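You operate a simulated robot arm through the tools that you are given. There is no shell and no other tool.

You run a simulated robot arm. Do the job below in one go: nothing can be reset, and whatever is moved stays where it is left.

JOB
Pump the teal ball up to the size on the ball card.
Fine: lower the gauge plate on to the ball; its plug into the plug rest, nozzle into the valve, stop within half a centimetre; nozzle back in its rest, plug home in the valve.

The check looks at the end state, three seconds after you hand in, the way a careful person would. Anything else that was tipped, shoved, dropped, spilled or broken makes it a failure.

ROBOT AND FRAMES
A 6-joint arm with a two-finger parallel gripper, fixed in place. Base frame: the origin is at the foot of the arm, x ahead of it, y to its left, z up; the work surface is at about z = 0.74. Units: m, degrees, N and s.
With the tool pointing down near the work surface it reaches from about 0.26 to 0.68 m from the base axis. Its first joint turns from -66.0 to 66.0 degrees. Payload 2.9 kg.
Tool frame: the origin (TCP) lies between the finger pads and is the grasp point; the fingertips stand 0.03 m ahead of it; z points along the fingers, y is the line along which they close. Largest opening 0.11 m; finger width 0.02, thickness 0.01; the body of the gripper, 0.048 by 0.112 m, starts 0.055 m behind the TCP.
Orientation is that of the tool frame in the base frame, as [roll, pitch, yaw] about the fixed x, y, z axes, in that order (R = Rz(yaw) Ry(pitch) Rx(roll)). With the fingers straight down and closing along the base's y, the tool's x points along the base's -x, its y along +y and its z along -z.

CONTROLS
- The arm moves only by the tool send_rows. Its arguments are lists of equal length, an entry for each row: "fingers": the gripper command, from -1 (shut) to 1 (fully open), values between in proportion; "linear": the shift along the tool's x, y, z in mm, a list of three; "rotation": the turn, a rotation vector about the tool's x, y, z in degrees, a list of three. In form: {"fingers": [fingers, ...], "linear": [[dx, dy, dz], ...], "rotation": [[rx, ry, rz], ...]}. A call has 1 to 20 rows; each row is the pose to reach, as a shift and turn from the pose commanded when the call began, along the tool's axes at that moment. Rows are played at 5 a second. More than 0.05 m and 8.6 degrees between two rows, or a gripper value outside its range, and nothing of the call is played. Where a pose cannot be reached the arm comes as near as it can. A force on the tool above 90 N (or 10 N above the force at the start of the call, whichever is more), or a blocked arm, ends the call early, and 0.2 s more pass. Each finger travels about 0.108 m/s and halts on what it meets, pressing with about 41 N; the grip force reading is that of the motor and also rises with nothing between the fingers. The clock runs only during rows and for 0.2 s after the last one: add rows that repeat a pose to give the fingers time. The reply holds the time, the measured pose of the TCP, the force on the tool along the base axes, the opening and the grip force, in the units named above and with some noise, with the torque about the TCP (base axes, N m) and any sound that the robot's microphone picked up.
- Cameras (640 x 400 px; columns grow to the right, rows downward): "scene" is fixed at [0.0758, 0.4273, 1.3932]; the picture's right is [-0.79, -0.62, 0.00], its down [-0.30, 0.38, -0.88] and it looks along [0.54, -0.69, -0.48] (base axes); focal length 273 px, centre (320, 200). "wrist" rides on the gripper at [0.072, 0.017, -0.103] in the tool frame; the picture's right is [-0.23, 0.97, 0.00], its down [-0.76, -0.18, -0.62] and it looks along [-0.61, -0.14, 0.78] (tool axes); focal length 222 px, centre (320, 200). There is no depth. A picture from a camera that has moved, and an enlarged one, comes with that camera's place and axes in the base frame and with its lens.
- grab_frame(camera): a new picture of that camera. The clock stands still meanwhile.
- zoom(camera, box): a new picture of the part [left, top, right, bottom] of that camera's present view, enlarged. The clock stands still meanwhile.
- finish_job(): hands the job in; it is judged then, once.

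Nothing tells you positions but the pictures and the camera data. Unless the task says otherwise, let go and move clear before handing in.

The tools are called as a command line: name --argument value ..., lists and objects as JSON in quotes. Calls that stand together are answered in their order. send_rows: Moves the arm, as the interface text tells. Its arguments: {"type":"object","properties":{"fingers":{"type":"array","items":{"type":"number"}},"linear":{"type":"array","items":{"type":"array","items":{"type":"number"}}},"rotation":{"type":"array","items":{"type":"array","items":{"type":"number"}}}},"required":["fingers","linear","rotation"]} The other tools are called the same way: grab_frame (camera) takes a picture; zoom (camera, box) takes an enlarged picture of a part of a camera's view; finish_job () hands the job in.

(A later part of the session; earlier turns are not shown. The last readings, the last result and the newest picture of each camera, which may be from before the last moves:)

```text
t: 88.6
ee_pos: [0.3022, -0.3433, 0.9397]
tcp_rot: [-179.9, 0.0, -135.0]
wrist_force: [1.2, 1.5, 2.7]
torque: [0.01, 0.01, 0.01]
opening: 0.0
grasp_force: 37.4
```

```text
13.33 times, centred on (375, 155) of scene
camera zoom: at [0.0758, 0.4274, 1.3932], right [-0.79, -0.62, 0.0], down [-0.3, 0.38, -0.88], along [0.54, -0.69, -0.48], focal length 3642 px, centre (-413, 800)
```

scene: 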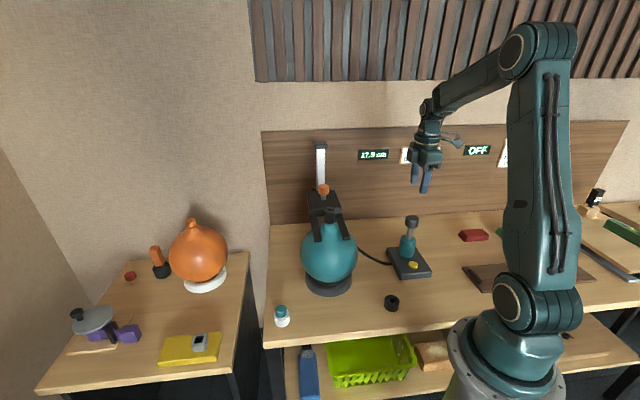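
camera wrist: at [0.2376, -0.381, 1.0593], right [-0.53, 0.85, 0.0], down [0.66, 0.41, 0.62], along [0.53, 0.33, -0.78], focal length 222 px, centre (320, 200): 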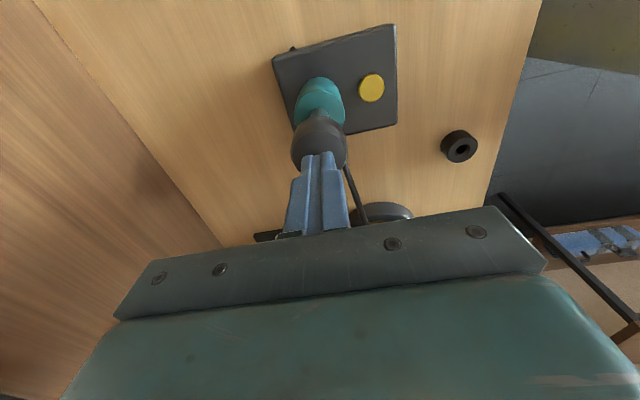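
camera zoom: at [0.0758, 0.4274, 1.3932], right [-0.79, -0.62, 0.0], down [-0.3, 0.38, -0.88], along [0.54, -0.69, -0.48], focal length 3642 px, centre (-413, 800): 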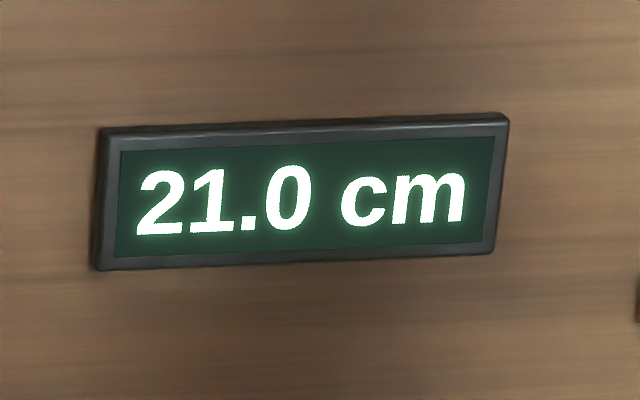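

Still 21.0 cm, so about 21.1. Now I'll lift off the pump and return above the valve for the nozzle.

send_rows --fingers '[-1, -1, -1, -0.5, 0.0, 0.0, 0.0, 0.0, 0.0, 0.0, 0.0, 0.0, 0.0, 0.0, 0.0, 0.0, 0.0, 0.0]' --linear '[[0, 0, -15], [0, 0, -40], [0, 0, -70], [0, 0, -100], [0, 0, -130], [-8, 2, -160], [-25, 5, -185], [-48, 10, -200], [-72, 14, -210], [-96, 19, -210], [-120, 24, -210], [-145, 29, -210], [-170, 34, -210], [-195, 39, -210], [-220, 44, -210], [-245, 49, -210], [-265, 53, -210], [-279, 55, -210]]' --rotation '[[0, 0, 0], [0, 0, 0], [0, 0, 0], [0, 0, 0], [0, 0, 0], [0, 0, 0], [0, 0, 0], [0, 0, 0], [0, 0, 0], [0, 0, 0], [0, 0, 0], [0, 0, 0], [0, 0, 0], [0, 0, 0], [0, 0, 0], [0, 0, 0], [0, 0, 0], [0, 0, 0]]'

grab_frame --camera "wrist"

zoom --camera "scene" --box '[280, 130, 400, 290]'

```text
t: 92.4
ee_pos: [0.4577, -0.1066, 1.1494]
tcp_rot: [-180.0, 0.0, -135.1]
wrist_force: [0.5, -0.1, 0.3]
torque: [0.01, -0.01, 0.0]
opening: 0.0552
grasp_force: 0.0
```

```text
taken
camera wrist: at [0.3957, -0.145, 1.2522], right [-0.53, 0.85, 0.0], down [0.66, 0.41, 0.62], along [0.53, 0.33, -0.78], focal length 222 px, centre (320, 200)
```

wrist: 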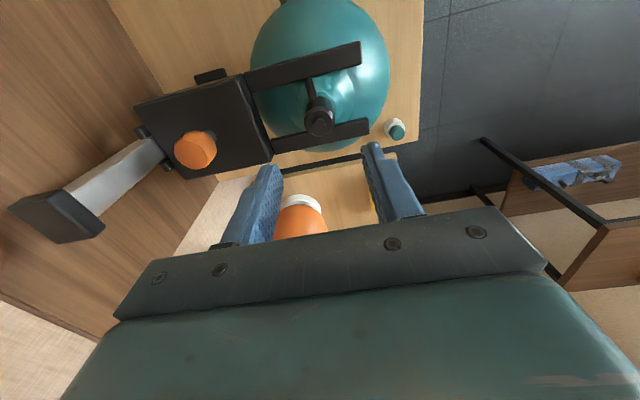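

```text
2.50 times, centred on (340, 210) of scene
camera zoom: at [0.0758, 0.4273, 1.3932], right [-0.79, -0.62, 0.0], down [-0.3, 0.38, -0.88], along [0.54, -0.69, -0.48], focal length 683 px, centre (270, 175)
```

zoom: 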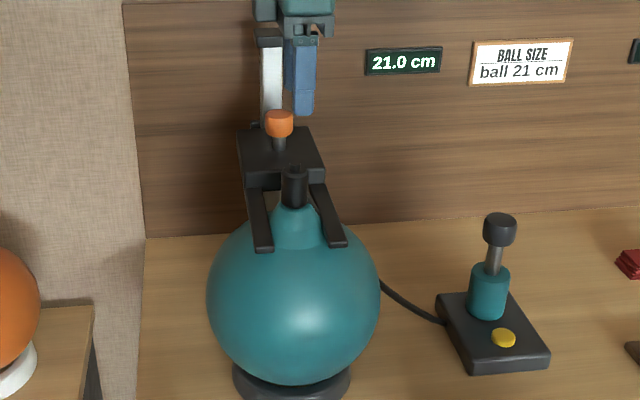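

zoom --camera "wrist" --box '[275, 80, 365, 150]'

zoom --camera "scene" --box '[305, 190, 355, 240]'

```text
5.71 times, centred on (320, 115) of wrist
camera zoom: at [0.3957, -0.145, 1.2522], right [-0.53, 0.85, 0.0], down [0.66, 0.41, 0.62], along [0.53, 0.33, -0.78], focal length 1269 px, centre (320, 686)
```

zoom: 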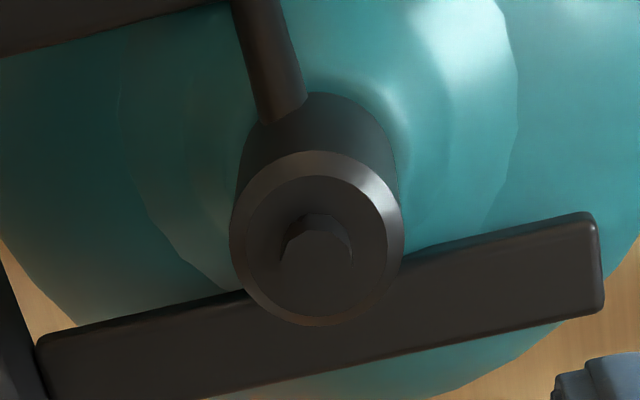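

```text
8.00 times, centred on (330, 215) of scene
camera zoom: at [0.0758, 0.4273, 1.3932], right [-0.79, -0.62, 0.0], down [-0.3, 0.38, -0.88], along [0.54, -0.69, -0.48], focal length 2185 px, centre (240, 80)
```

zoom: 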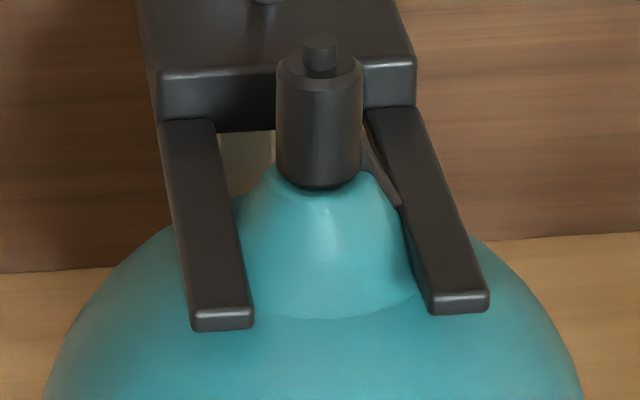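

The nozzle now stands about 3 cm higher (top near z 1.038) as the ball grew. I'll come down around it and grip it at the same height on its body as before.

send_rows --fingers '[0.0, 0.0, 0.0, 0.0, 0.0, 0.0, 0.0]' --linear '[[-0.8, -0.6, 20], [-0.8, -0.6, 45], [-0.8, -0.6, 70], [-0.8, -0.6, 90], [-0.8, -0.6, 105], [-0.8, -0.6, 118], [-0.8, -0.6, 118]]' --rotation '[[0, 0, 0], [0, 0, 0], [0, 0, 0], [0, 0, 0], [0, 0, 0], [0, 0, 0], [0, 0, 0]]'

zoom --camera "wrist" --box '[240, 90, 400, 240]'

zoom --camera "scene" --box '[295, 150, 365, 250]'

```text
t: 94.0
ee_pos: [0.46, -0.1077, 1.0317]
tcp_rot: [-180.0, 0.0, -135.0]
wrist_force: [-0.9, -0.1, -0.3]
torque: [-0.03, -0.01, 0.01]
opening: 0.0547
grasp_force: 0.1
```

```text
2.67 times, centred on (320, 165) of wrist
camera zoom: at [0.3967, -0.1456, 1.1343], right [-0.53, 0.85, 0.0], down [0.66, 0.41, 0.62], along [0.53, 0.33, -0.78], focal length 592 px, centre (320, 293)
```

zoom: 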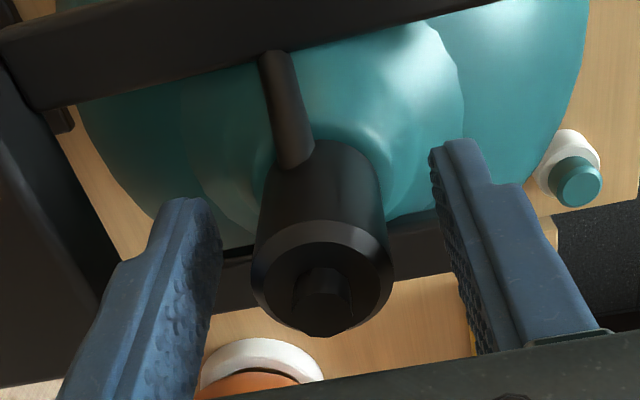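

```text
4.00 times, centred on (330, 200) of scene
camera zoom: at [0.0758, 0.4273, 1.3932], right [-0.79, -0.62, 0.0], down [-0.3, 0.38, -0.88], along [0.54, -0.69, -0.48], focal length 1093 px, centre (280, 200)
```

zoom: 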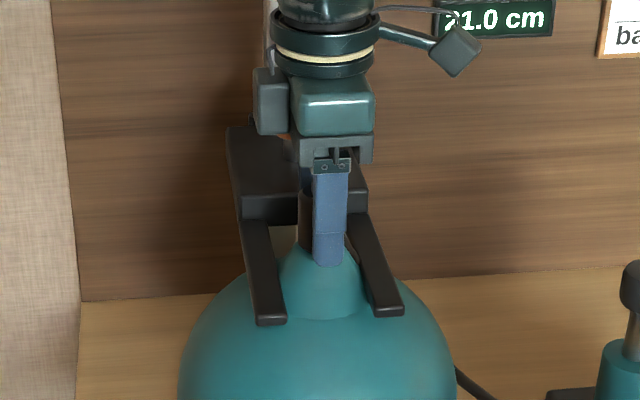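

Centred. Closing on the nozzle and lifting it straight out; from here I'll move briskly because the open valve leaks slowly.

send_rows --fingers '[-1, -1, -1, -1]' --linear '[[0, 0, 0], [0, 0, 0], [0, 0, 0], [0, 0, 0]]' --rotation '[[0, 0, 0], [0, 0, 0], [0, 0, 0], [0, 0, 0]]'

zoom --camera "wrist" --box '[240, 90, 400, 240]'

```text
t: 95.0
ee_pos: [0.4588, -0.1068, 1.0311]
tcp_rot: [180.0, 0.0, -135.0]
wrist_force: [-0.3, -0.4, 0.0]
torque: [0.01, 0.02, -0.01]
opening: 0.0283
grasp_force: 41.0
```

```text
2.67 times, centred on (320, 165) of wrist
camera zoom: at [0.3967, -0.1456, 1.1346], right [-0.53, 0.85, 0.0], down [0.66, 0.41, 0.62], along [0.53, 0.33, -0.78], focal length 592 px, centre (320, 293)
```

zoom: 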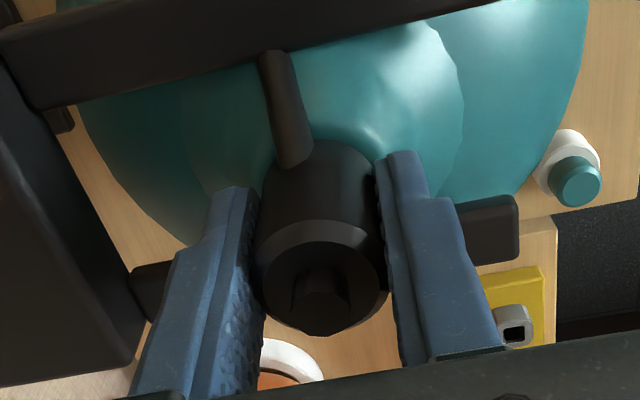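

Gripped cleanly. Now lifting out and carrying the nozzle over its rest.

send_rows --fingers '[-1, -1, -1, -1, -1, -1, -1, -1, -1, -1, -1, -1, -1, -1, -1, -1]' --linear '[[0, 0, -8], [0, 0, -22], [0, 0, -40], [6, 5, -55], [20, 16, -60], [42, 33, -60], [66, 52, -58], [90, 71, -48], [112, 89, -28], [132, 105, 0], [148, 117, 32], [159, 126, 66], [164.8, 130.7, 100], [164.8, 130.7, 132], [164.8, 130.7, 160], [164.8, 130.7, 160]]' --rotation '[[0, 0, 0], [0, 0, 0], [0, 0, 0], [0, 0, 0], [0, 0, 0], [0, 0, 0], [0, 0, 0], [0, 0, 0], [0, 0, 0], [0, 0, 0], [0, 0, 0], [0, 0, 0], [0, 0, 0], [0, 0, 0], [0, 0, 0], [0, 0, 0]]'

grab_frame --camera "wrist"

grab_frame --camera "scene"

zoom --camera "wrist" --box '[260, 100, 380, 220]'

```text
t: 98.4
ee_pos: [0.2513, -0.1279, 0.8691]
tcp_rot: [-180.0, 0.0, -135.0]
wrist_force: [0.2, 0.1, -0.6]
torque: [0.01, -0.02, 0.02]
opening: 0.0284
grasp_force: 41.0
```

```text
taken
camera wrist: at [0.1883, -0.1664, 0.9721], right [-0.53, 0.85, 0.0], down [0.66, 0.41, 0.62], along [0.53, 0.33, -0.78], focal length 222 px, centre (320, 200)
```

wrist: 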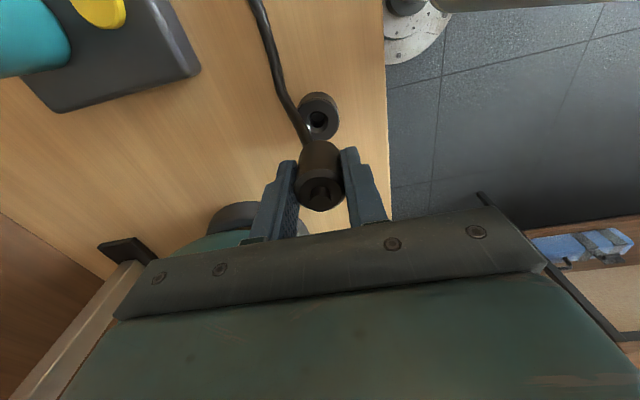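

```text
taken
```

scene: 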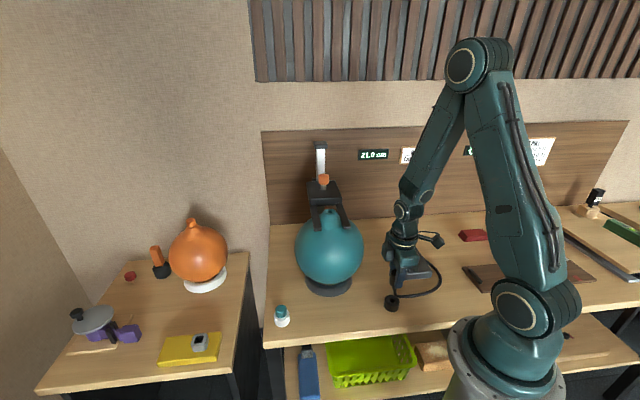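

```text
3.33 times, centred on (320, 160) of wrist
camera zoom: at [0.1883, -0.1664, 0.9721], right [-0.53, 0.85, 0.0], down [0.66, 0.41, 0.62], along [0.53, 0.33, -0.78], focal length 740 px, centre (320, 333)
```

zoom: 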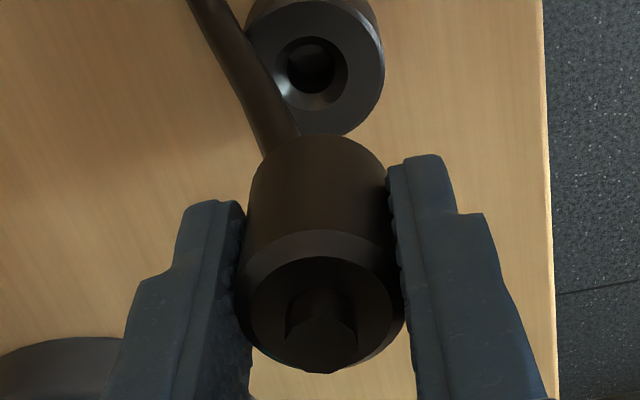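

The nozzle is about 3 mm off its rest's hole; I'll correct and lower to just above seating.

send_rows --fingers '[-1, -1, -1, -1, -1, -1, -1]' --linear '[[2, -2, 0], [2, -2, 12], [2, -2, 26], [2, -2, 40], [2, -2, 52], [2, -2, 60], [2, -2, 62]]' --rotation '[[0, 0, 0], [0, 0, 0], [0, 0, 0], [0, 0, 0], [0, 0, 0], [0, 0, 0], [0, 0, 0]]'

zoom --camera "wrist" --box '[240, 90, 400, 240]'

zoom --camera "scene" --box '[365, 255, 425, 320]'

```text
t: 100.0
ee_pos: [0.2522, -0.1339, 0.8088]
tcp_rot: [-180.0, 0.0, -135.0]
wrist_force: [-0.2, -0.5, -0.4]
torque: [0.02, 0.0, 0.0]
opening: 0.0288
grasp_force: 40.9
```

```text
2.67 times, centred on (320, 165) of wrist
camera zoom: at [0.1887, -0.1719, 0.9122], right [-0.53, 0.85, 0.0], down [0.66, 0.41, 0.62], along [0.53, 0.33, -0.78], focal length 592 px, centre (320, 293)
```

zoom: 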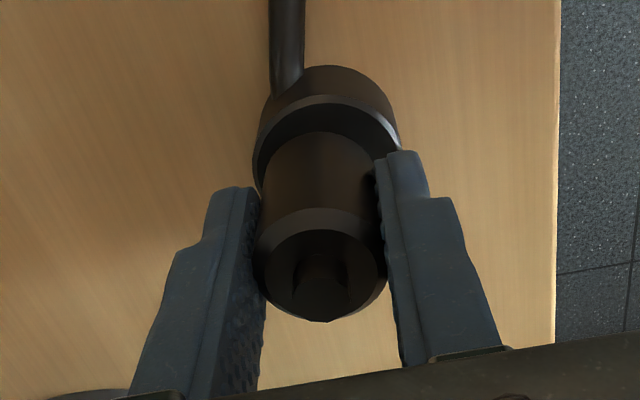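

```text
6.15 times, centred on (395, 288) of scene
camera zoom: at [0.0758, 0.4273, 1.3932], right [-0.79, -0.62, 0.0], down [-0.3, 0.38, -0.88], along [0.54, -0.69, -0.48], focal length 1681 px, centre (-142, -338)
```

zoom: 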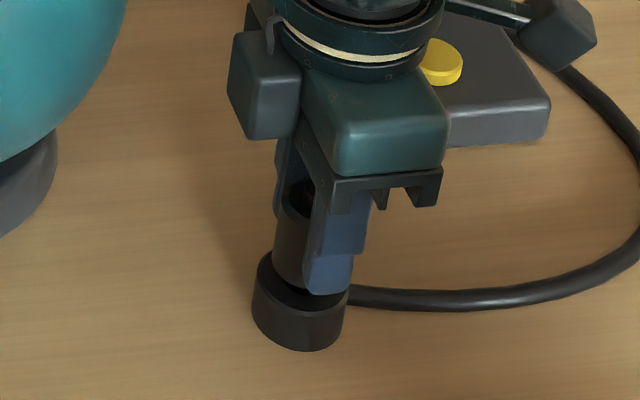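

The stem is in the cup but about 2 mm off to one side. I'll centre it and then lower gently to seat.

send_rows --fingers '[-1, -1, -1, -1, -1, -1]' --linear '[[-0.5, 1, 0], [-0.7, 2, 0], [-0.7, 2, 3], [-0.7, 2, 5], [-0.7, 2, 7], [-0.7, 2, 7]]' --rotation '[[0, 0, 0], [0, 0, 0], [0, 0, 0], [0, 0, 0], [0, 0, 0], [0, 0, 0]]'

zoom --camera "wrist" --box '[240, 90, 400, 240]'

```text
t: 101.4
ee_pos: [0.2495, -0.1308, 0.8021]
tcp_rot: [-179.9, 0.0, -135.0]
wrist_force: [2.1, 1.5, 6.4]
torque: [0.13, -0.05, -0.01]
opening: 0.0283
grasp_force: 41.1
```

```text
2.67 times, centred on (320, 165) of wrist
camera zoom: at [0.1875, -0.1704, 0.905], right [-0.53, 0.85, 0.0], down [0.66, 0.41, 0.62], along [0.53, 0.33, -0.78], focal length 592 px, centre (320, 293)
```

zoom: 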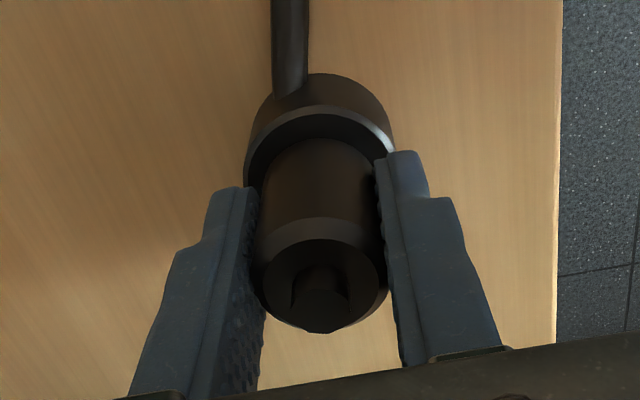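

Seated at the same height as when I picked it up, with light contact. Releasing and rising, then on to the plug.

send_rows --fingers '[-0.8, -0.3, 0.0, 0.0, 0.0, 0.0, 0.0]' --linear '[[0, 0, -0.5], [0, 0, -0.5], [0, 0, -0.5], [0, 0, -8], [0, 0, -22], [0, 0, -45], [0, 0, -70]]' --rotation '[[0, 0, 0], [0, 0, 0], [0, 0, 0], [0, 0, 0], [0, 0, 0], [0, 0, 0], [0, 0, 0]]'

zoom --camera "scene" --box '[350, 210, 480, 330]'

zoom --camera "wrist" --box '[260, 60, 380, 180]'

zoom --camera "scene" --box '[355, 140, 395, 170]'

```text
t: 103.0
ee_pos: [0.2503, -0.1286, 0.874]
tcp_rot: [180.0, 0.0, -135.1]
wrist_force: [-0.4, -0.2, -0.2]
torque: [0.0, 0.02, 0.01]
opening: 0.0551
grasp_force: 0.1
```

```text
3.33 times, centred on (415, 270) of scene
camera zoom: at [0.0758, 0.4273, 1.3932], right [-0.79, -0.62, 0.0], down [-0.3, 0.38, -0.88], along [0.54, -0.69, -0.48], focal length 911 px, centre (3, -33)
```

zoom: 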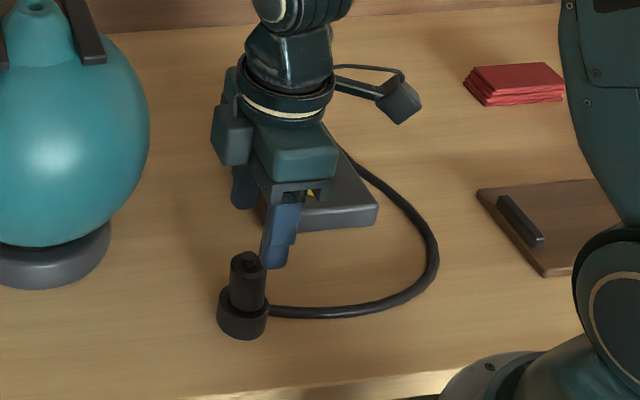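

```text
3.33 times, centred on (320, 120) of wrist
camera zoom: at [0.188, -0.1685, 0.9764], right [-0.53, 0.85, 0.0], down [0.66, 0.41, 0.62], along [0.53, 0.33, -0.78], focal length 740 px, centre (320, 467)
```

zoom: 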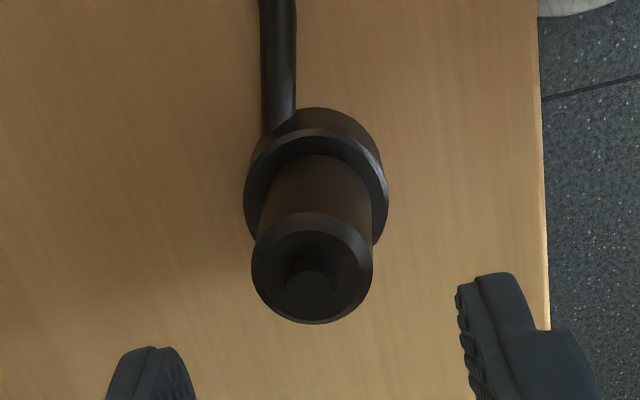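

```text
13.33 times, centred on (375, 155) of scene
camera zoom: at [0.0758, 0.4273, 1.3932], right [-0.79, -0.62, 0.0], down [-0.3, 0.38, -0.88], along [0.54, -0.69, -0.48], focal length 3642 px, centre (-413, 800)
```

zoom: 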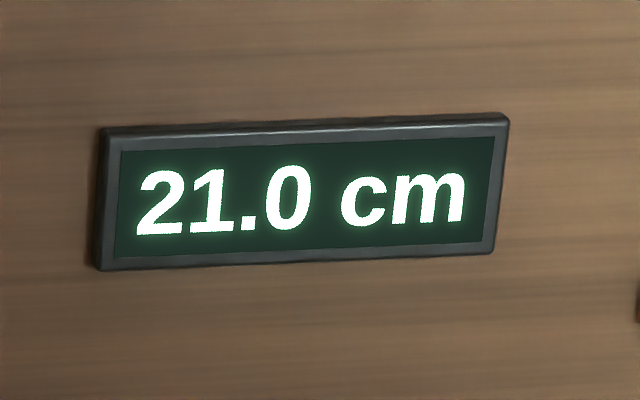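

The nozzle stands upright in its rest and the reading is still 21.0 cm. Moving to the plug now.

send_rows --fingers '[0, 0, 0, 0, 0, 0, 0, 0, 0, 0, 0, 0, 0, 0, 0]' --linear '[[0, 0, -35], [-10, 0, -75], [-30, 1, -115], [-60, 2, -145], [-95, 3, -157], [-135, 4, -157], [-175, 5, -157], [-215, 6, -157], [-250, 7, -145], [-280, 8, -115], [-302, 8.5, -78], [-313, 8.8, -40], [-313, 8.8, -5], [-313, 8.8, 15], [-313, 8.8, 15]]' --rotation '[[0, 0, 0], [0, 0, 0], [0, 0, 0], [0, 0, 0], [0, 0, 0], [0, 0, 0], [0, 0, 0], [0, 0, 0], [0, 0, 0], [0, 0, 0], [0, 0, 0], [0, 0, 0], [0, 0, 0], [0, 0, 0], [0, 0, 0]]'

zoom --camera "wrist" --box '[250, 80, 390, 220]'

grab_frame --camera "scene"

```text
t: 106.2
ee_pos: [0.4664, 0.0959, 0.8578]
tcp_rot: [-179.9, 0.1, -135.0]
wrist_force: [-0.3, -0.4, 0.1]
torque: [0.02, 0.0, -0.03]
opening: 0.0551
grasp_force: 0.1
```

```text
2.86 times, centred on (320, 150) of wrist
camera zoom: at [0.4033, 0.0578, 0.9615], right [-0.53, 0.85, 0.0], down [0.66, 0.41, 0.62], along [0.53, 0.33, -0.78], focal length 635 px, centre (320, 343)
```

zoom: 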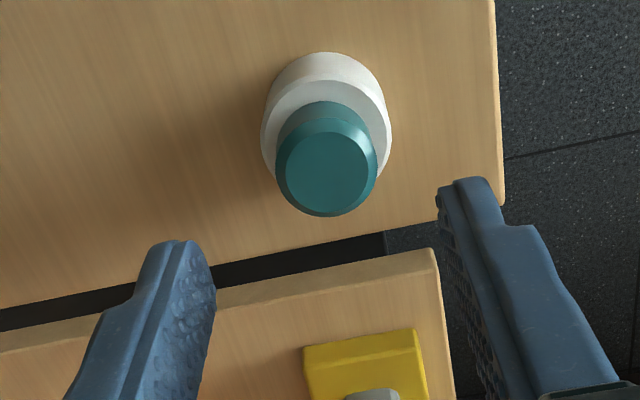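

```text
taken
```

scene: 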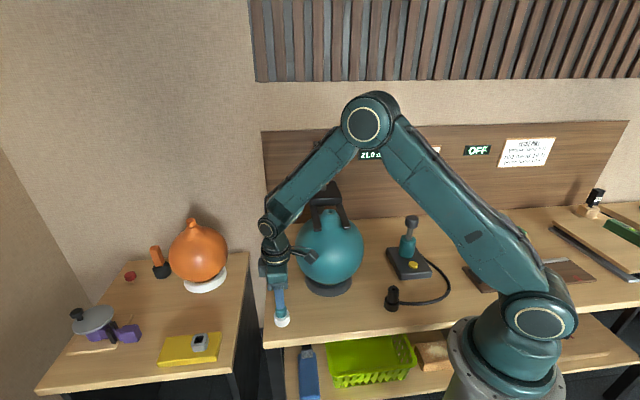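

The plug is about 1.5–2 mm off-centre; correcting while descending around it.

send_rows --fingers '[0, 0, 0, 0, 0, 0]' --linear '[[-1.2, 1.4, 15], [-1.2, 1.4, 30], [-1.2, 1.4, 45], [-1.2, 1.4, 55], [-1.2, 1.4, 61.5], [-1.2, 1.4, 61.5]]' --rotation '[[0, 0, 0], [0, 0, 0], [0, 0, 0], [0, 0, 0], [0, 0, 0], [0, 0, 0]]'

send_rows --fingers '[-1, -1, -1, -1]' --linear '[[0, 0, 0], [0, 0, 0], [0, 0, 0], [0, 0, 0]]' --rotation '[[0, 0, 0], [0, 0, 0], [0, 0, 0], [0, 0, 0]]'

zoom --camera "wrist" --box '[270, 100, 380, 220]'

```text
t: 107.6
ee_pos: [0.466, 0.0993, 0.7954]
tcp_rot: [180.0, -0.1, -134.9]
wrist_force: [0.6, -1.0, -0.5]
torque: [0.02, -0.02, 0.0]
opening: 0.0549
grasp_force: 0.0
```

```text
t: 108.6
ee_pos: [0.4672, 0.0986, 0.7967]
tcp_rot: [-179.9, 0.0, -135.1]
wrist_force: [0.3, 0.3, -0.4]
torque: [-0.01, -0.02, -0.03]
opening: 0.0258
grasp_force: 41.1
```

```text
3.33 times, centred on (325, 160) of wrist
camera zoom: at [0.4029, 0.0609, 0.8991], right [-0.53, 0.85, 0.0], down [0.66, 0.41, 0.62], along [0.53, 0.33, -0.78], focal length 740 px, centre (303, 333)
```

zoom: 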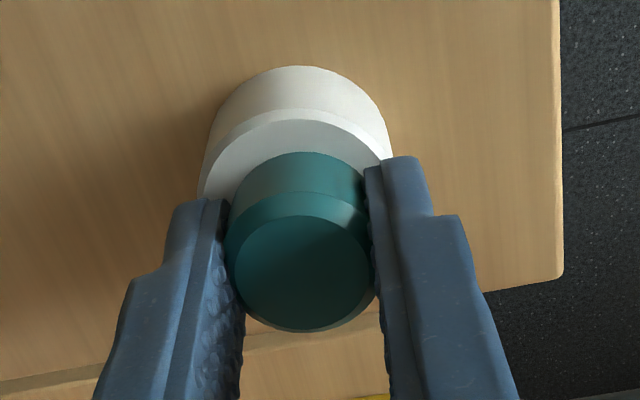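

The plug is gripped. Lifting and carrying it above the valve.

send_rows --fingers '[-1, -1, -1, -1, -1, -1, -1, -1, -1, -1, -1, -1, -1, -1, -1, -1]' --linear '[[0, 0, -10], [0, 0, -30], [0, 0, -60], [0, 0, -95], [3, -3, -130], [10, -10, -165], [22, -21, -200], [40, -38, -235], [62, -58, -265], [86, -81, -285], [108, -102, -289], [128, -121, -289], [143, -135, -289], [150.3, -141.5, -289], [150.3, -141.5, -289], [150.3, -141.5, -289]]' --rotation '[[0, 0, 0], [0, 0, 0], [0, 0, 0], [0, 0, 0], [0, 0, 0], [0, 0, 0], [0, 0, 0], [0, 0, 0], [0, 0, 0], [0, 0, 0], [0, 0, 0], [0, 0, 0], [0, 0, 0], [0, 0, 0], [0, 0, 0], [0, 0, 0]]'

grab_frame --camera "wrist"

zoom --camera "wrist" --box '[280, 90, 360, 150]'

zoom --camera "scene" --box '[300, 155, 360, 235]'

zoom --camera "scene" --box '[355, 140, 395, 170]'

```text
t: 112.0
ee_pos: [0.4583, -0.1078, 1.0855]
tcp_rot: [180.0, 0.0, -135.0]
wrist_force: [-0.6, 0.1, 0.2]
torque: [0.0, -0.01, 0.02]
opening: 0.0257
grasp_force: 40.9
```

```text
taken
camera wrist: at [0.3954, -0.1463, 1.1875], right [-0.53, 0.85, 0.0], down [0.66, 0.41, 0.62], along [0.53, 0.33, -0.78], focal length 222 px, centre (320, 200)
```

wrist: 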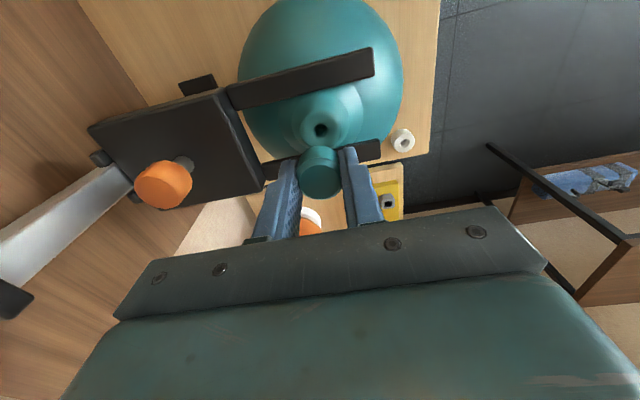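

```text
6.67 times, centred on (320, 120) of wrist
camera zoom: at [0.3954, -0.1463, 1.1875], right [-0.53, 0.85, 0.0], down [0.66, 0.41, 0.62], along [0.53, 0.33, -0.78], focal length 1481 px, centre (320, 733)
```

zoom: 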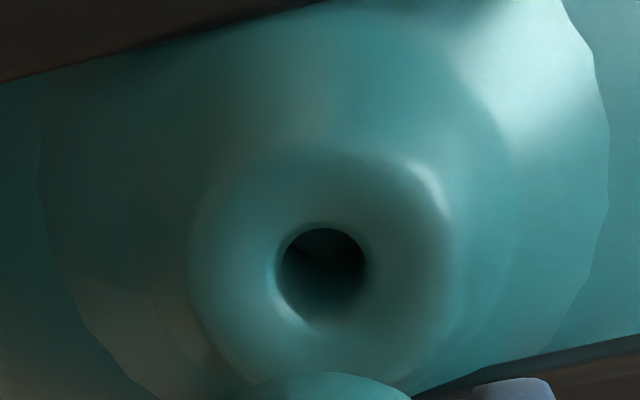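

```text
5.00 times, centred on (330, 195) of scene
camera zoom: at [0.0758, 0.4273, 1.3932], right [-0.79, -0.62, 0.0], down [-0.3, 0.38, -0.88], along [0.54, -0.69, -0.48], focal length 1366 px, centre (270, 225)
```

zoom: 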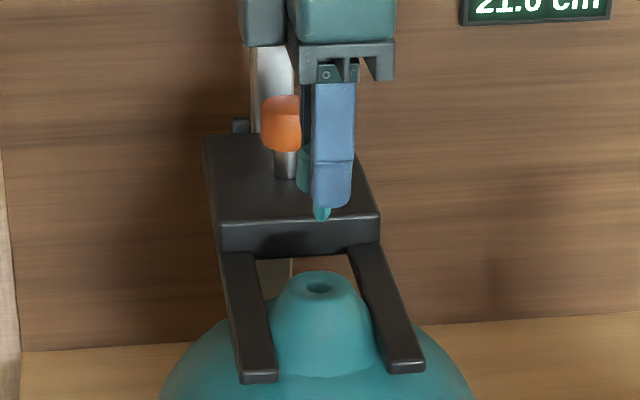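

```text
13.33 times, centred on (375, 155) of scene
camera zoom: at [0.0758, 0.4273, 1.3932], right [-0.79, -0.62, 0.0], down [-0.3, 0.38, -0.88], along [0.54, -0.69, -0.48], focal length 3642 px, centre (-413, 800)
```

zoom: 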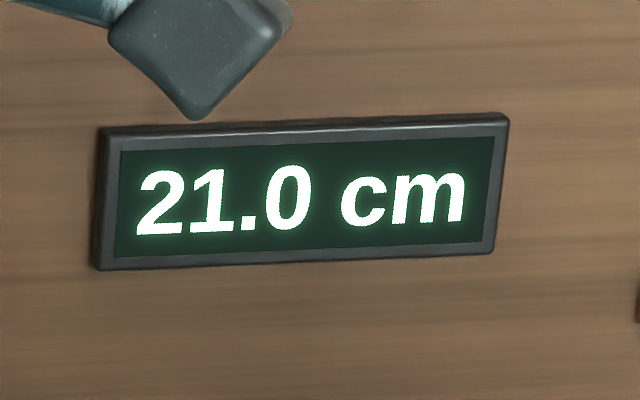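

The plug hangs above the valve with the reading still 21.0 cm. I'll shift just under a millimetre and lower it toward the hole.

send_rows --fingers '[-1, -1, -1, -1, -1, -1]' --linear '[[-0.9, 0, 5], [-0.9, 0, 14], [-0.9, 0, 24], [-0.9, 0, 32], [-0.9, 0, 38], [-0.9, 0, 38]]' --rotation '[[0, 0, 0], [0, 0, 0], [0, 0, 0], [0, 0, 0], [0, 0, 0], [0, 0, 0]]'

zoom --camera "scene" --box '[300, 165, 360, 235]'

zoom --camera "wrist" --box '[260, 100, 380, 220]'

```text
t: 113.4
ee_pos: [0.4597, -0.1078, 1.0469]
tcp_rot: [180.0, -0.1, -135.0]
wrist_force: [-0.3, -0.8, 0.8]
torque: [0.0, 0.02, 0.01]
opening: 0.0259
grasp_force: 40.9
```

```text
5.71 times, centred on (330, 200) of scene
camera zoom: at [0.0758, 0.4273, 1.3932], right [-0.79, -0.62, 0.0], down [-0.3, 0.38, -0.88], along [0.54, -0.69, -0.48], focal length 1561 px, centre (263, 200)
```

zoom: 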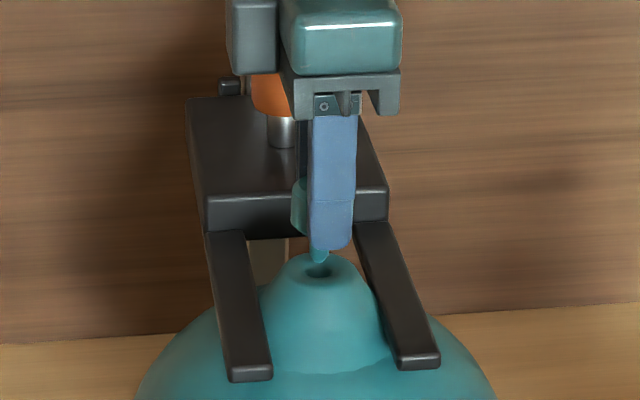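

```text
3.33 times, centred on (320, 160) of wrist
camera zoom: at [0.3965, -0.1469, 1.1497], right [-0.53, 0.85, 0.0], down [0.66, 0.41, 0.62], along [0.53, 0.33, -0.78], focal length 740 px, centre (320, 333)
```

zoom: 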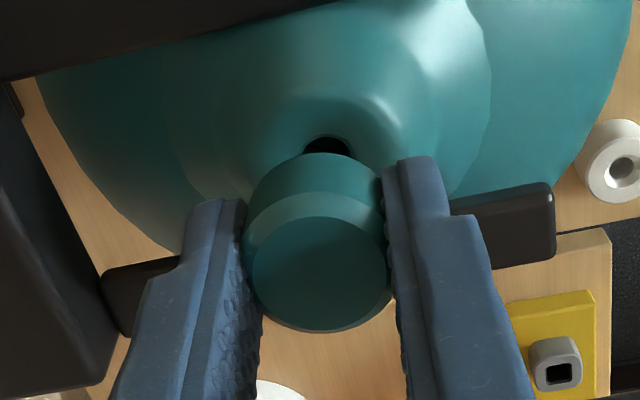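

The hole sits roughly 1.5 mm to the tool's +y side of the plug axis. Correcting and lowering gently.

send_rows --fingers '[-1, -1, -1, -1, -1, -1]' --linear '[[-0.3, 0.8, 0], [-0.5, 1.5, 0], [-0.5, 1.5, 3], [-0.5, 1.5, 6], [-0.5, 1.5, 9], [-0.5, 1.5, 9]]' --rotation '[[0, 0, 0], [0, 0, 0], [0, 0, 0], [0, 0, 0], [0, 0, 0], [0, 0, 0]]'

zoom --camera "scene" --box '[310, 185, 350, 225]'

zoom --camera "wrist" --box '[260, 100, 380, 220]'

```text
t: 114.8
ee_pos: [0.4575, -0.1062, 1.0379]
tcp_rot: [180.0, 0.0, -135.0]
wrist_force: [-0.3, -0.5, 0.3]
torque: [-0.03, 0.0, 0.04]
opening: 0.026
grasp_force: 40.9
```

```text
10.00 times, centred on (330, 205) of scene
camera zoom: at [0.0758, 0.4273, 1.3932], right [-0.79, -0.62, 0.0], down [-0.3, 0.38, -0.88], along [0.54, -0.69, -0.48], focal length 2732 px, centre (220, 150)
```

zoom: 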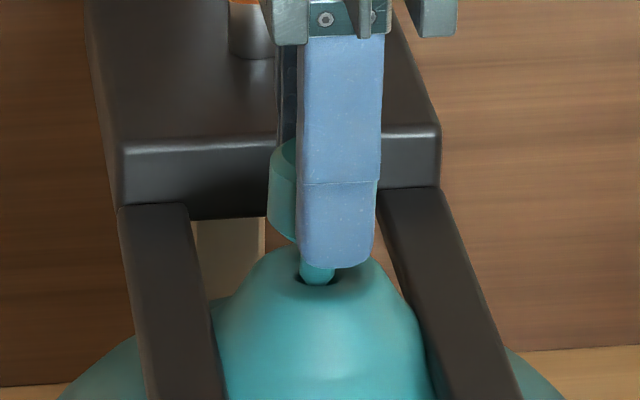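

```text
3.33 times, centred on (320, 160) of wrist
camera zoom: at [0.3954, -0.1449, 1.1414], right [-0.53, 0.85, 0.0], down [0.66, 0.41, 0.62], along [0.53, 0.33, -0.78], focal length 740 px, centre (320, 333)
```

zoom: 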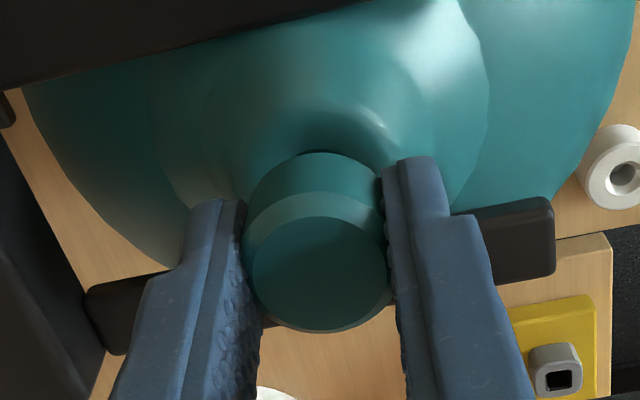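

The stem's tip is in the hole, well centred. Continuing down.

send_rows --fingers '[-1, -1, -1, -1, -1]' --linear '[[0, 0, 3], [0, 0, 6], [0, 0, 8], [0, 0, 10], [0, 0, 10]]' --rotation '[[0, 0, 0], [0, 0, 0], [0, 0, 0], [0, 0, 0], [0, 0, 0]]'

zoom --camera "scene" --box '[310, 185, 350, 225]'

```text
t: 116.0
ee_pos: [0.4588, -0.1069, 1.029]
tcp_rot: [-180.0, 0.0, -135.0]
wrist_force: [0.3, -0.1, -1.2]
torque: [-0.05, -0.01, 0.02]
opening: 0.0255
grasp_force: 41.0
```

```text
10.00 times, centred on (330, 205) of scene
camera zoom: at [0.0758, 0.4273, 1.3932], right [-0.79, -0.62, 0.0], down [-0.3, 0.38, -0.88], along [0.54, -0.69, -0.48], focal length 2732 px, centre (220, 150)
```

zoom: 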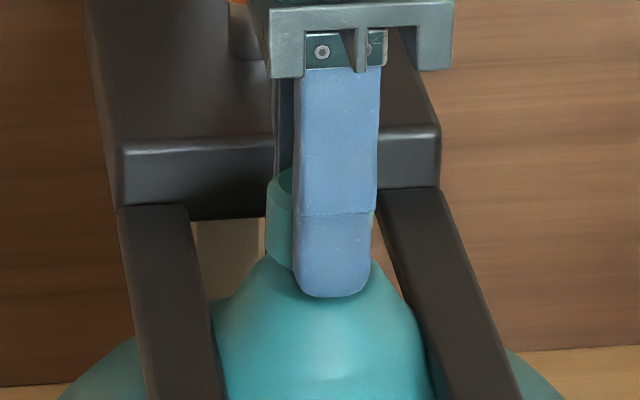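

Nearly home and no force yet. A few more millimetres until it seats.

send_rows --fingers '[-1, -1, -1, -1]' --linear '[[0, 0, 1.5], [0, 0, 3], [0, 0, 4], [0, 0, 4]]' --rotation '[[0, 0, 0], [0, 0, 0], [0, 0, 0], [0, 0, 0]]'

zoom --camera "scene" --box '[310, 185, 350, 225]'

```text
t: 117.0
ee_pos: [0.4598, -0.106, 1.0246]
tcp_rot: [180.0, 0.0, -135.1]
wrist_force: [-2.4, -0.4, 3.1]
torque: [-0.09, 0.12, -0.03]
opening: 0.0259
grasp_force: 40.9
```

```text
10.00 times, centred on (330, 205) of scene
camera zoom: at [0.0757, 0.4273, 1.3932], right [-0.79, -0.62, 0.0], down [-0.3, 0.38, -0.88], along [0.54, -0.69, -0.48], focal length 2732 px, centre (220, 150)
```

zoom: 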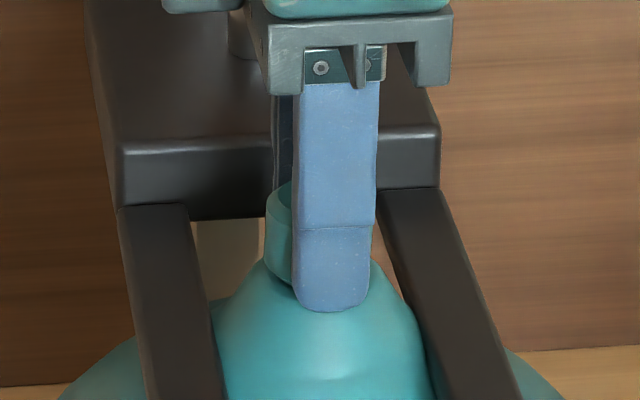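

Light contact. I'll press 2 mm more to make sure it is home.

send_rows --fingers '[-1, -1, -1]' --linear '[[0, 0, 1], [0, 0, 2], [0, 0, 2]]' --rotation '[[0, 0, 0], [0, 0, 0], [0, 0, 0]]'

zoom --camera "scene" --box '[310, 185, 350, 225]'

zoom --camera "wrist" --box '[260, 100, 380, 220]'

```text
t: 117.8
ee_pos: [0.4603, -0.106, 1.0228]
tcp_rot: [-179.7, 0.1, -135.0]
wrist_force: [-4.1, -0.1, 19.2]
torque: [-0.14, 0.25, -0.02]
opening: 0.0255
grasp_force: 41.0
```

```text
10.00 times, centred on (330, 205) of scene
camera zoom: at [0.0754, 0.4274, 1.3932], right [-0.79, -0.62, 0.0], down [-0.3, 0.38, -0.88], along [0.54, -0.69, -0.48], focal length 2732 px, centre (220, 150)
```

zoom: 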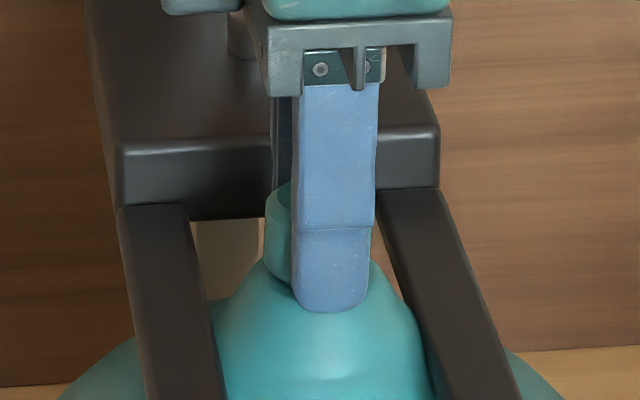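

```text
3.33 times, centred on (320, 160) of wrist
camera zoom: at [0.3962, -0.1448, 1.1268], right [-0.53, 0.85, 0.0], down [0.66, 0.41, 0.63], along [0.53, 0.33, -0.78], focal length 740 px, centre (320, 333)
```

zoom: 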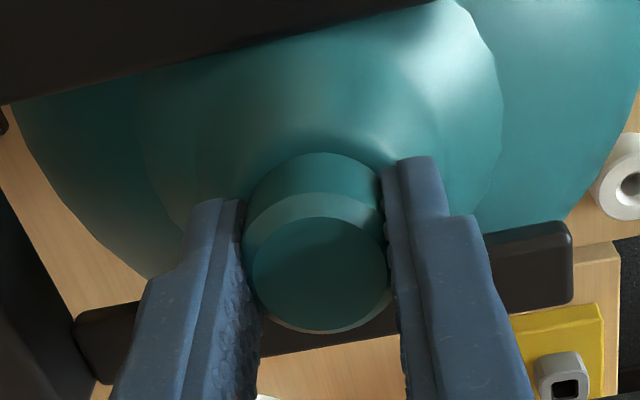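

Firm contact at the expected height. I'll ease slightly, release, rise, and inspect the plug.

send_rows --fingers '[-1, -0.6, -0.2, 0.0, 0.0, 0.0, 0.0, 0.0, 0.0]' --linear '[[0, 0, -1], [0, 0, -1.5], [0, 0, -1.5], [0, 0, -1.5], [0, 0, -10], [0, 0, -22], [0, 0, -40], [0, 0, -60], [0, 0, -60]]' --rotation '[[0, 0, 0], [0, 0, 0], [0, 0, 0], [0, 0, 0], [0, 0, 0], [0, 0, 0], [0, 0, 0], [0, 0, 0], [0, 0, 0]]'

zoom --camera "scene" --box '[305, 185, 355, 235]'

zoom --camera "wrist" --box '[260, 80, 380, 180]'

zoom --camera "scene" --box '[355, 140, 395, 170]'

```text
t: 119.8
ee_pos: [0.4583, -0.1062, 1.0824]
tcp_rot: [-180.0, 0.0, -134.9]
wrist_force: [0.1, -0.1, 0.0]
torque: [-0.02, 0.02, 0.0]
opening: 0.055
grasp_force: 0.1
```

```text
8.00 times, centred on (330, 210) of scene
camera zoom: at [0.0758, 0.4273, 1.3932], right [-0.79, -0.62, 0.0], down [-0.3, 0.38, -0.88], along [0.54, -0.69, -0.48], focal length 2185 px, centre (240, 120)
```

zoom: 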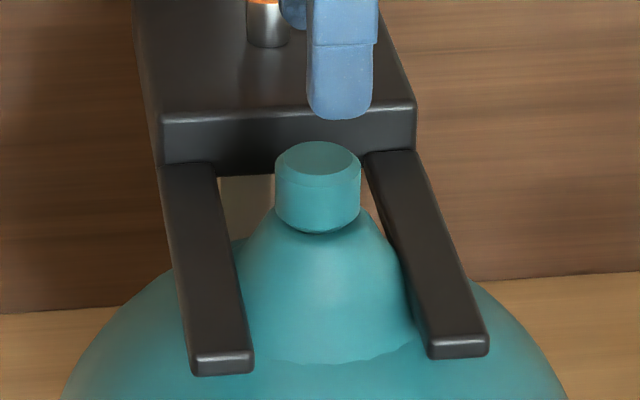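

```text
4.00 times, centred on (320, 130) of wrist
camera zoom: at [0.3961, -0.1447, 1.1861], right [-0.53, 0.85, 0.0], down [0.66, 0.41, 0.62], along [0.53, 0.33, -0.78], focal length 888 px, centre (320, 480)
```

zoom: 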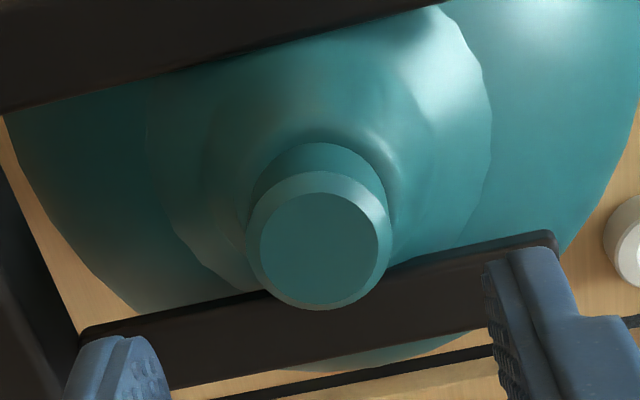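

```text
13.33 times, centred on (375, 155) of scene
camera zoom: at [0.0758, 0.4273, 1.3932], right [-0.79, -0.62, 0.0], down [-0.3, 0.38, -0.88], along [0.54, -0.69, -0.48], focal length 3642 px, centre (-413, 800)
```

zoom: 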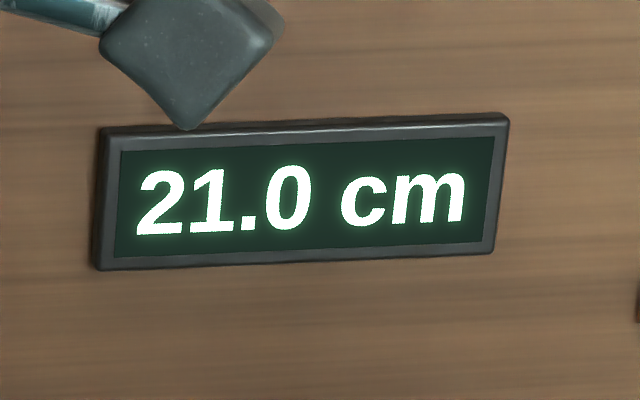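

The plug sits straight in the valve and the reading is 21.0 cm. To be sure it is home, I'll close the fingers and press its top gently.

send_rows --fingers '[-1, -1, -1, -1, -1, -1]' --linear '[[0, 0, 0], [0, 0, 0], [0, 0, 8], [0, 0, 18], [0, 0, 27], [0, 0, 29]]' --rotation '[[0, 0, 0], [0, 0, 0], [0, 0, 0], [0, 0, 0], [0, 0, 0], [0, 0, 0]]'

zoom --camera "scene" --box '[305, 185, 355, 235]'

```text
t: 121.2
ee_pos: [0.4589, -0.1068, 1.0524]
tcp_rot: [-179.9, -0.1, -135.0]
wrist_force: [1.1, -0.3, 0.2]
torque: [0.0, 0.02, -0.01]
opening: 0.0
grasp_force: 37.9
```

```text
8.00 times, centred on (330, 210) of scene
camera zoom: at [0.0758, 0.4273, 1.3932], right [-0.79, -0.62, 0.0], down [-0.3, 0.38, -0.88], along [0.54, -0.69, -0.48], focal length 2185 px, centre (240, 120)
```

zoom: 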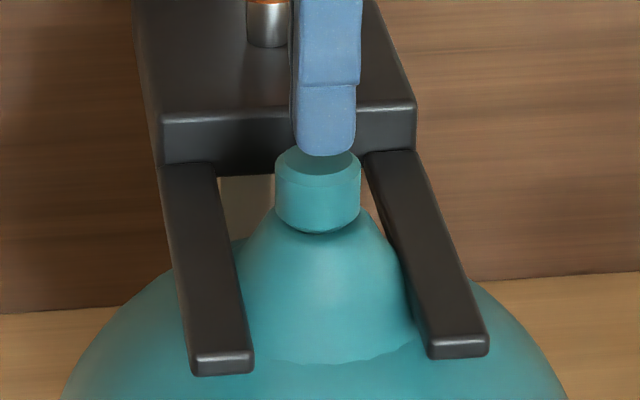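

The closed fingertips are a few millimetres above the plug's centre. Pressing in 2 mm steps.

send_rows --fingers '[-1, -1, -1, -1]' --linear '[[0, 0, 2], [0, 0, 4], [0, 0, 5], [0, 0, 5]]' --rotation '[[0, 0, 0], [0, 0, 0], [0, 0, 0], [0, 0, 0]]'

zoom --camera "scene" --box '[305, 185, 355, 235]'

```text
t: 122.2
ee_pos: [0.4586, -0.1064, 1.0487]
tcp_rot: [-180.0, 0.1, -134.9]
wrist_force: [0.0, -0.9, 0.6]
torque: [-0.02, -0.01, -0.01]
opening: 0.0
grasp_force: 37.4
```

```text
8.00 times, centred on (330, 210) of scene
camera zoom: at [0.0758, 0.4273, 1.3932], right [-0.79, -0.62, 0.0], down [-0.3, 0.38, -0.88], along [0.54, -0.69, -0.48], focal length 2185 px, centre (240, 120)
```

zoom: 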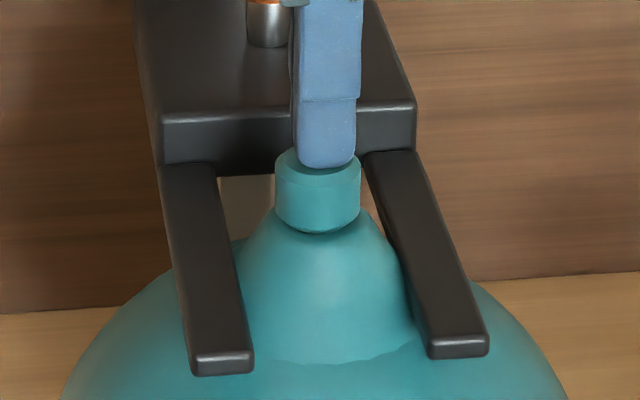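

send_rows --fingers '[-1, -1, -1, -1]' --linear '[[0, 0, 1], [0, 0, 2], [0, 0, 3], [0, 0, 3]]' --rotation '[[0, 0, 0], [0, 0, 0], [0, 0, 0], [0, 0, 0]]'

zoom --camera "scene" --box '[305, 185, 355, 235]'

```text
t: 123.2
ee_pos: [0.4587, -0.1047, 1.0476]
tcp_rot: [-179.8, 0.1, -134.9]
wrist_force: [-1.2, -1.9, 20.7]
torque: [-0.12, 0.07, 0.0]
opening: 0.0001
grasp_force: 38.6
```

```text
8.00 times, centred on (330, 210) of scene
camera zoom: at [0.0754, 0.4273, 1.3932], right [-0.79, -0.62, 0.0], down [-0.3, 0.38, -0.88], along [0.54, -0.69, -0.48], focal length 2185 px, centre (240, 120)
```

zoom: 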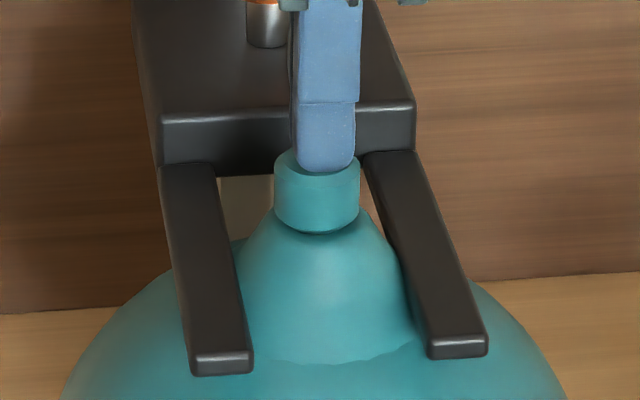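

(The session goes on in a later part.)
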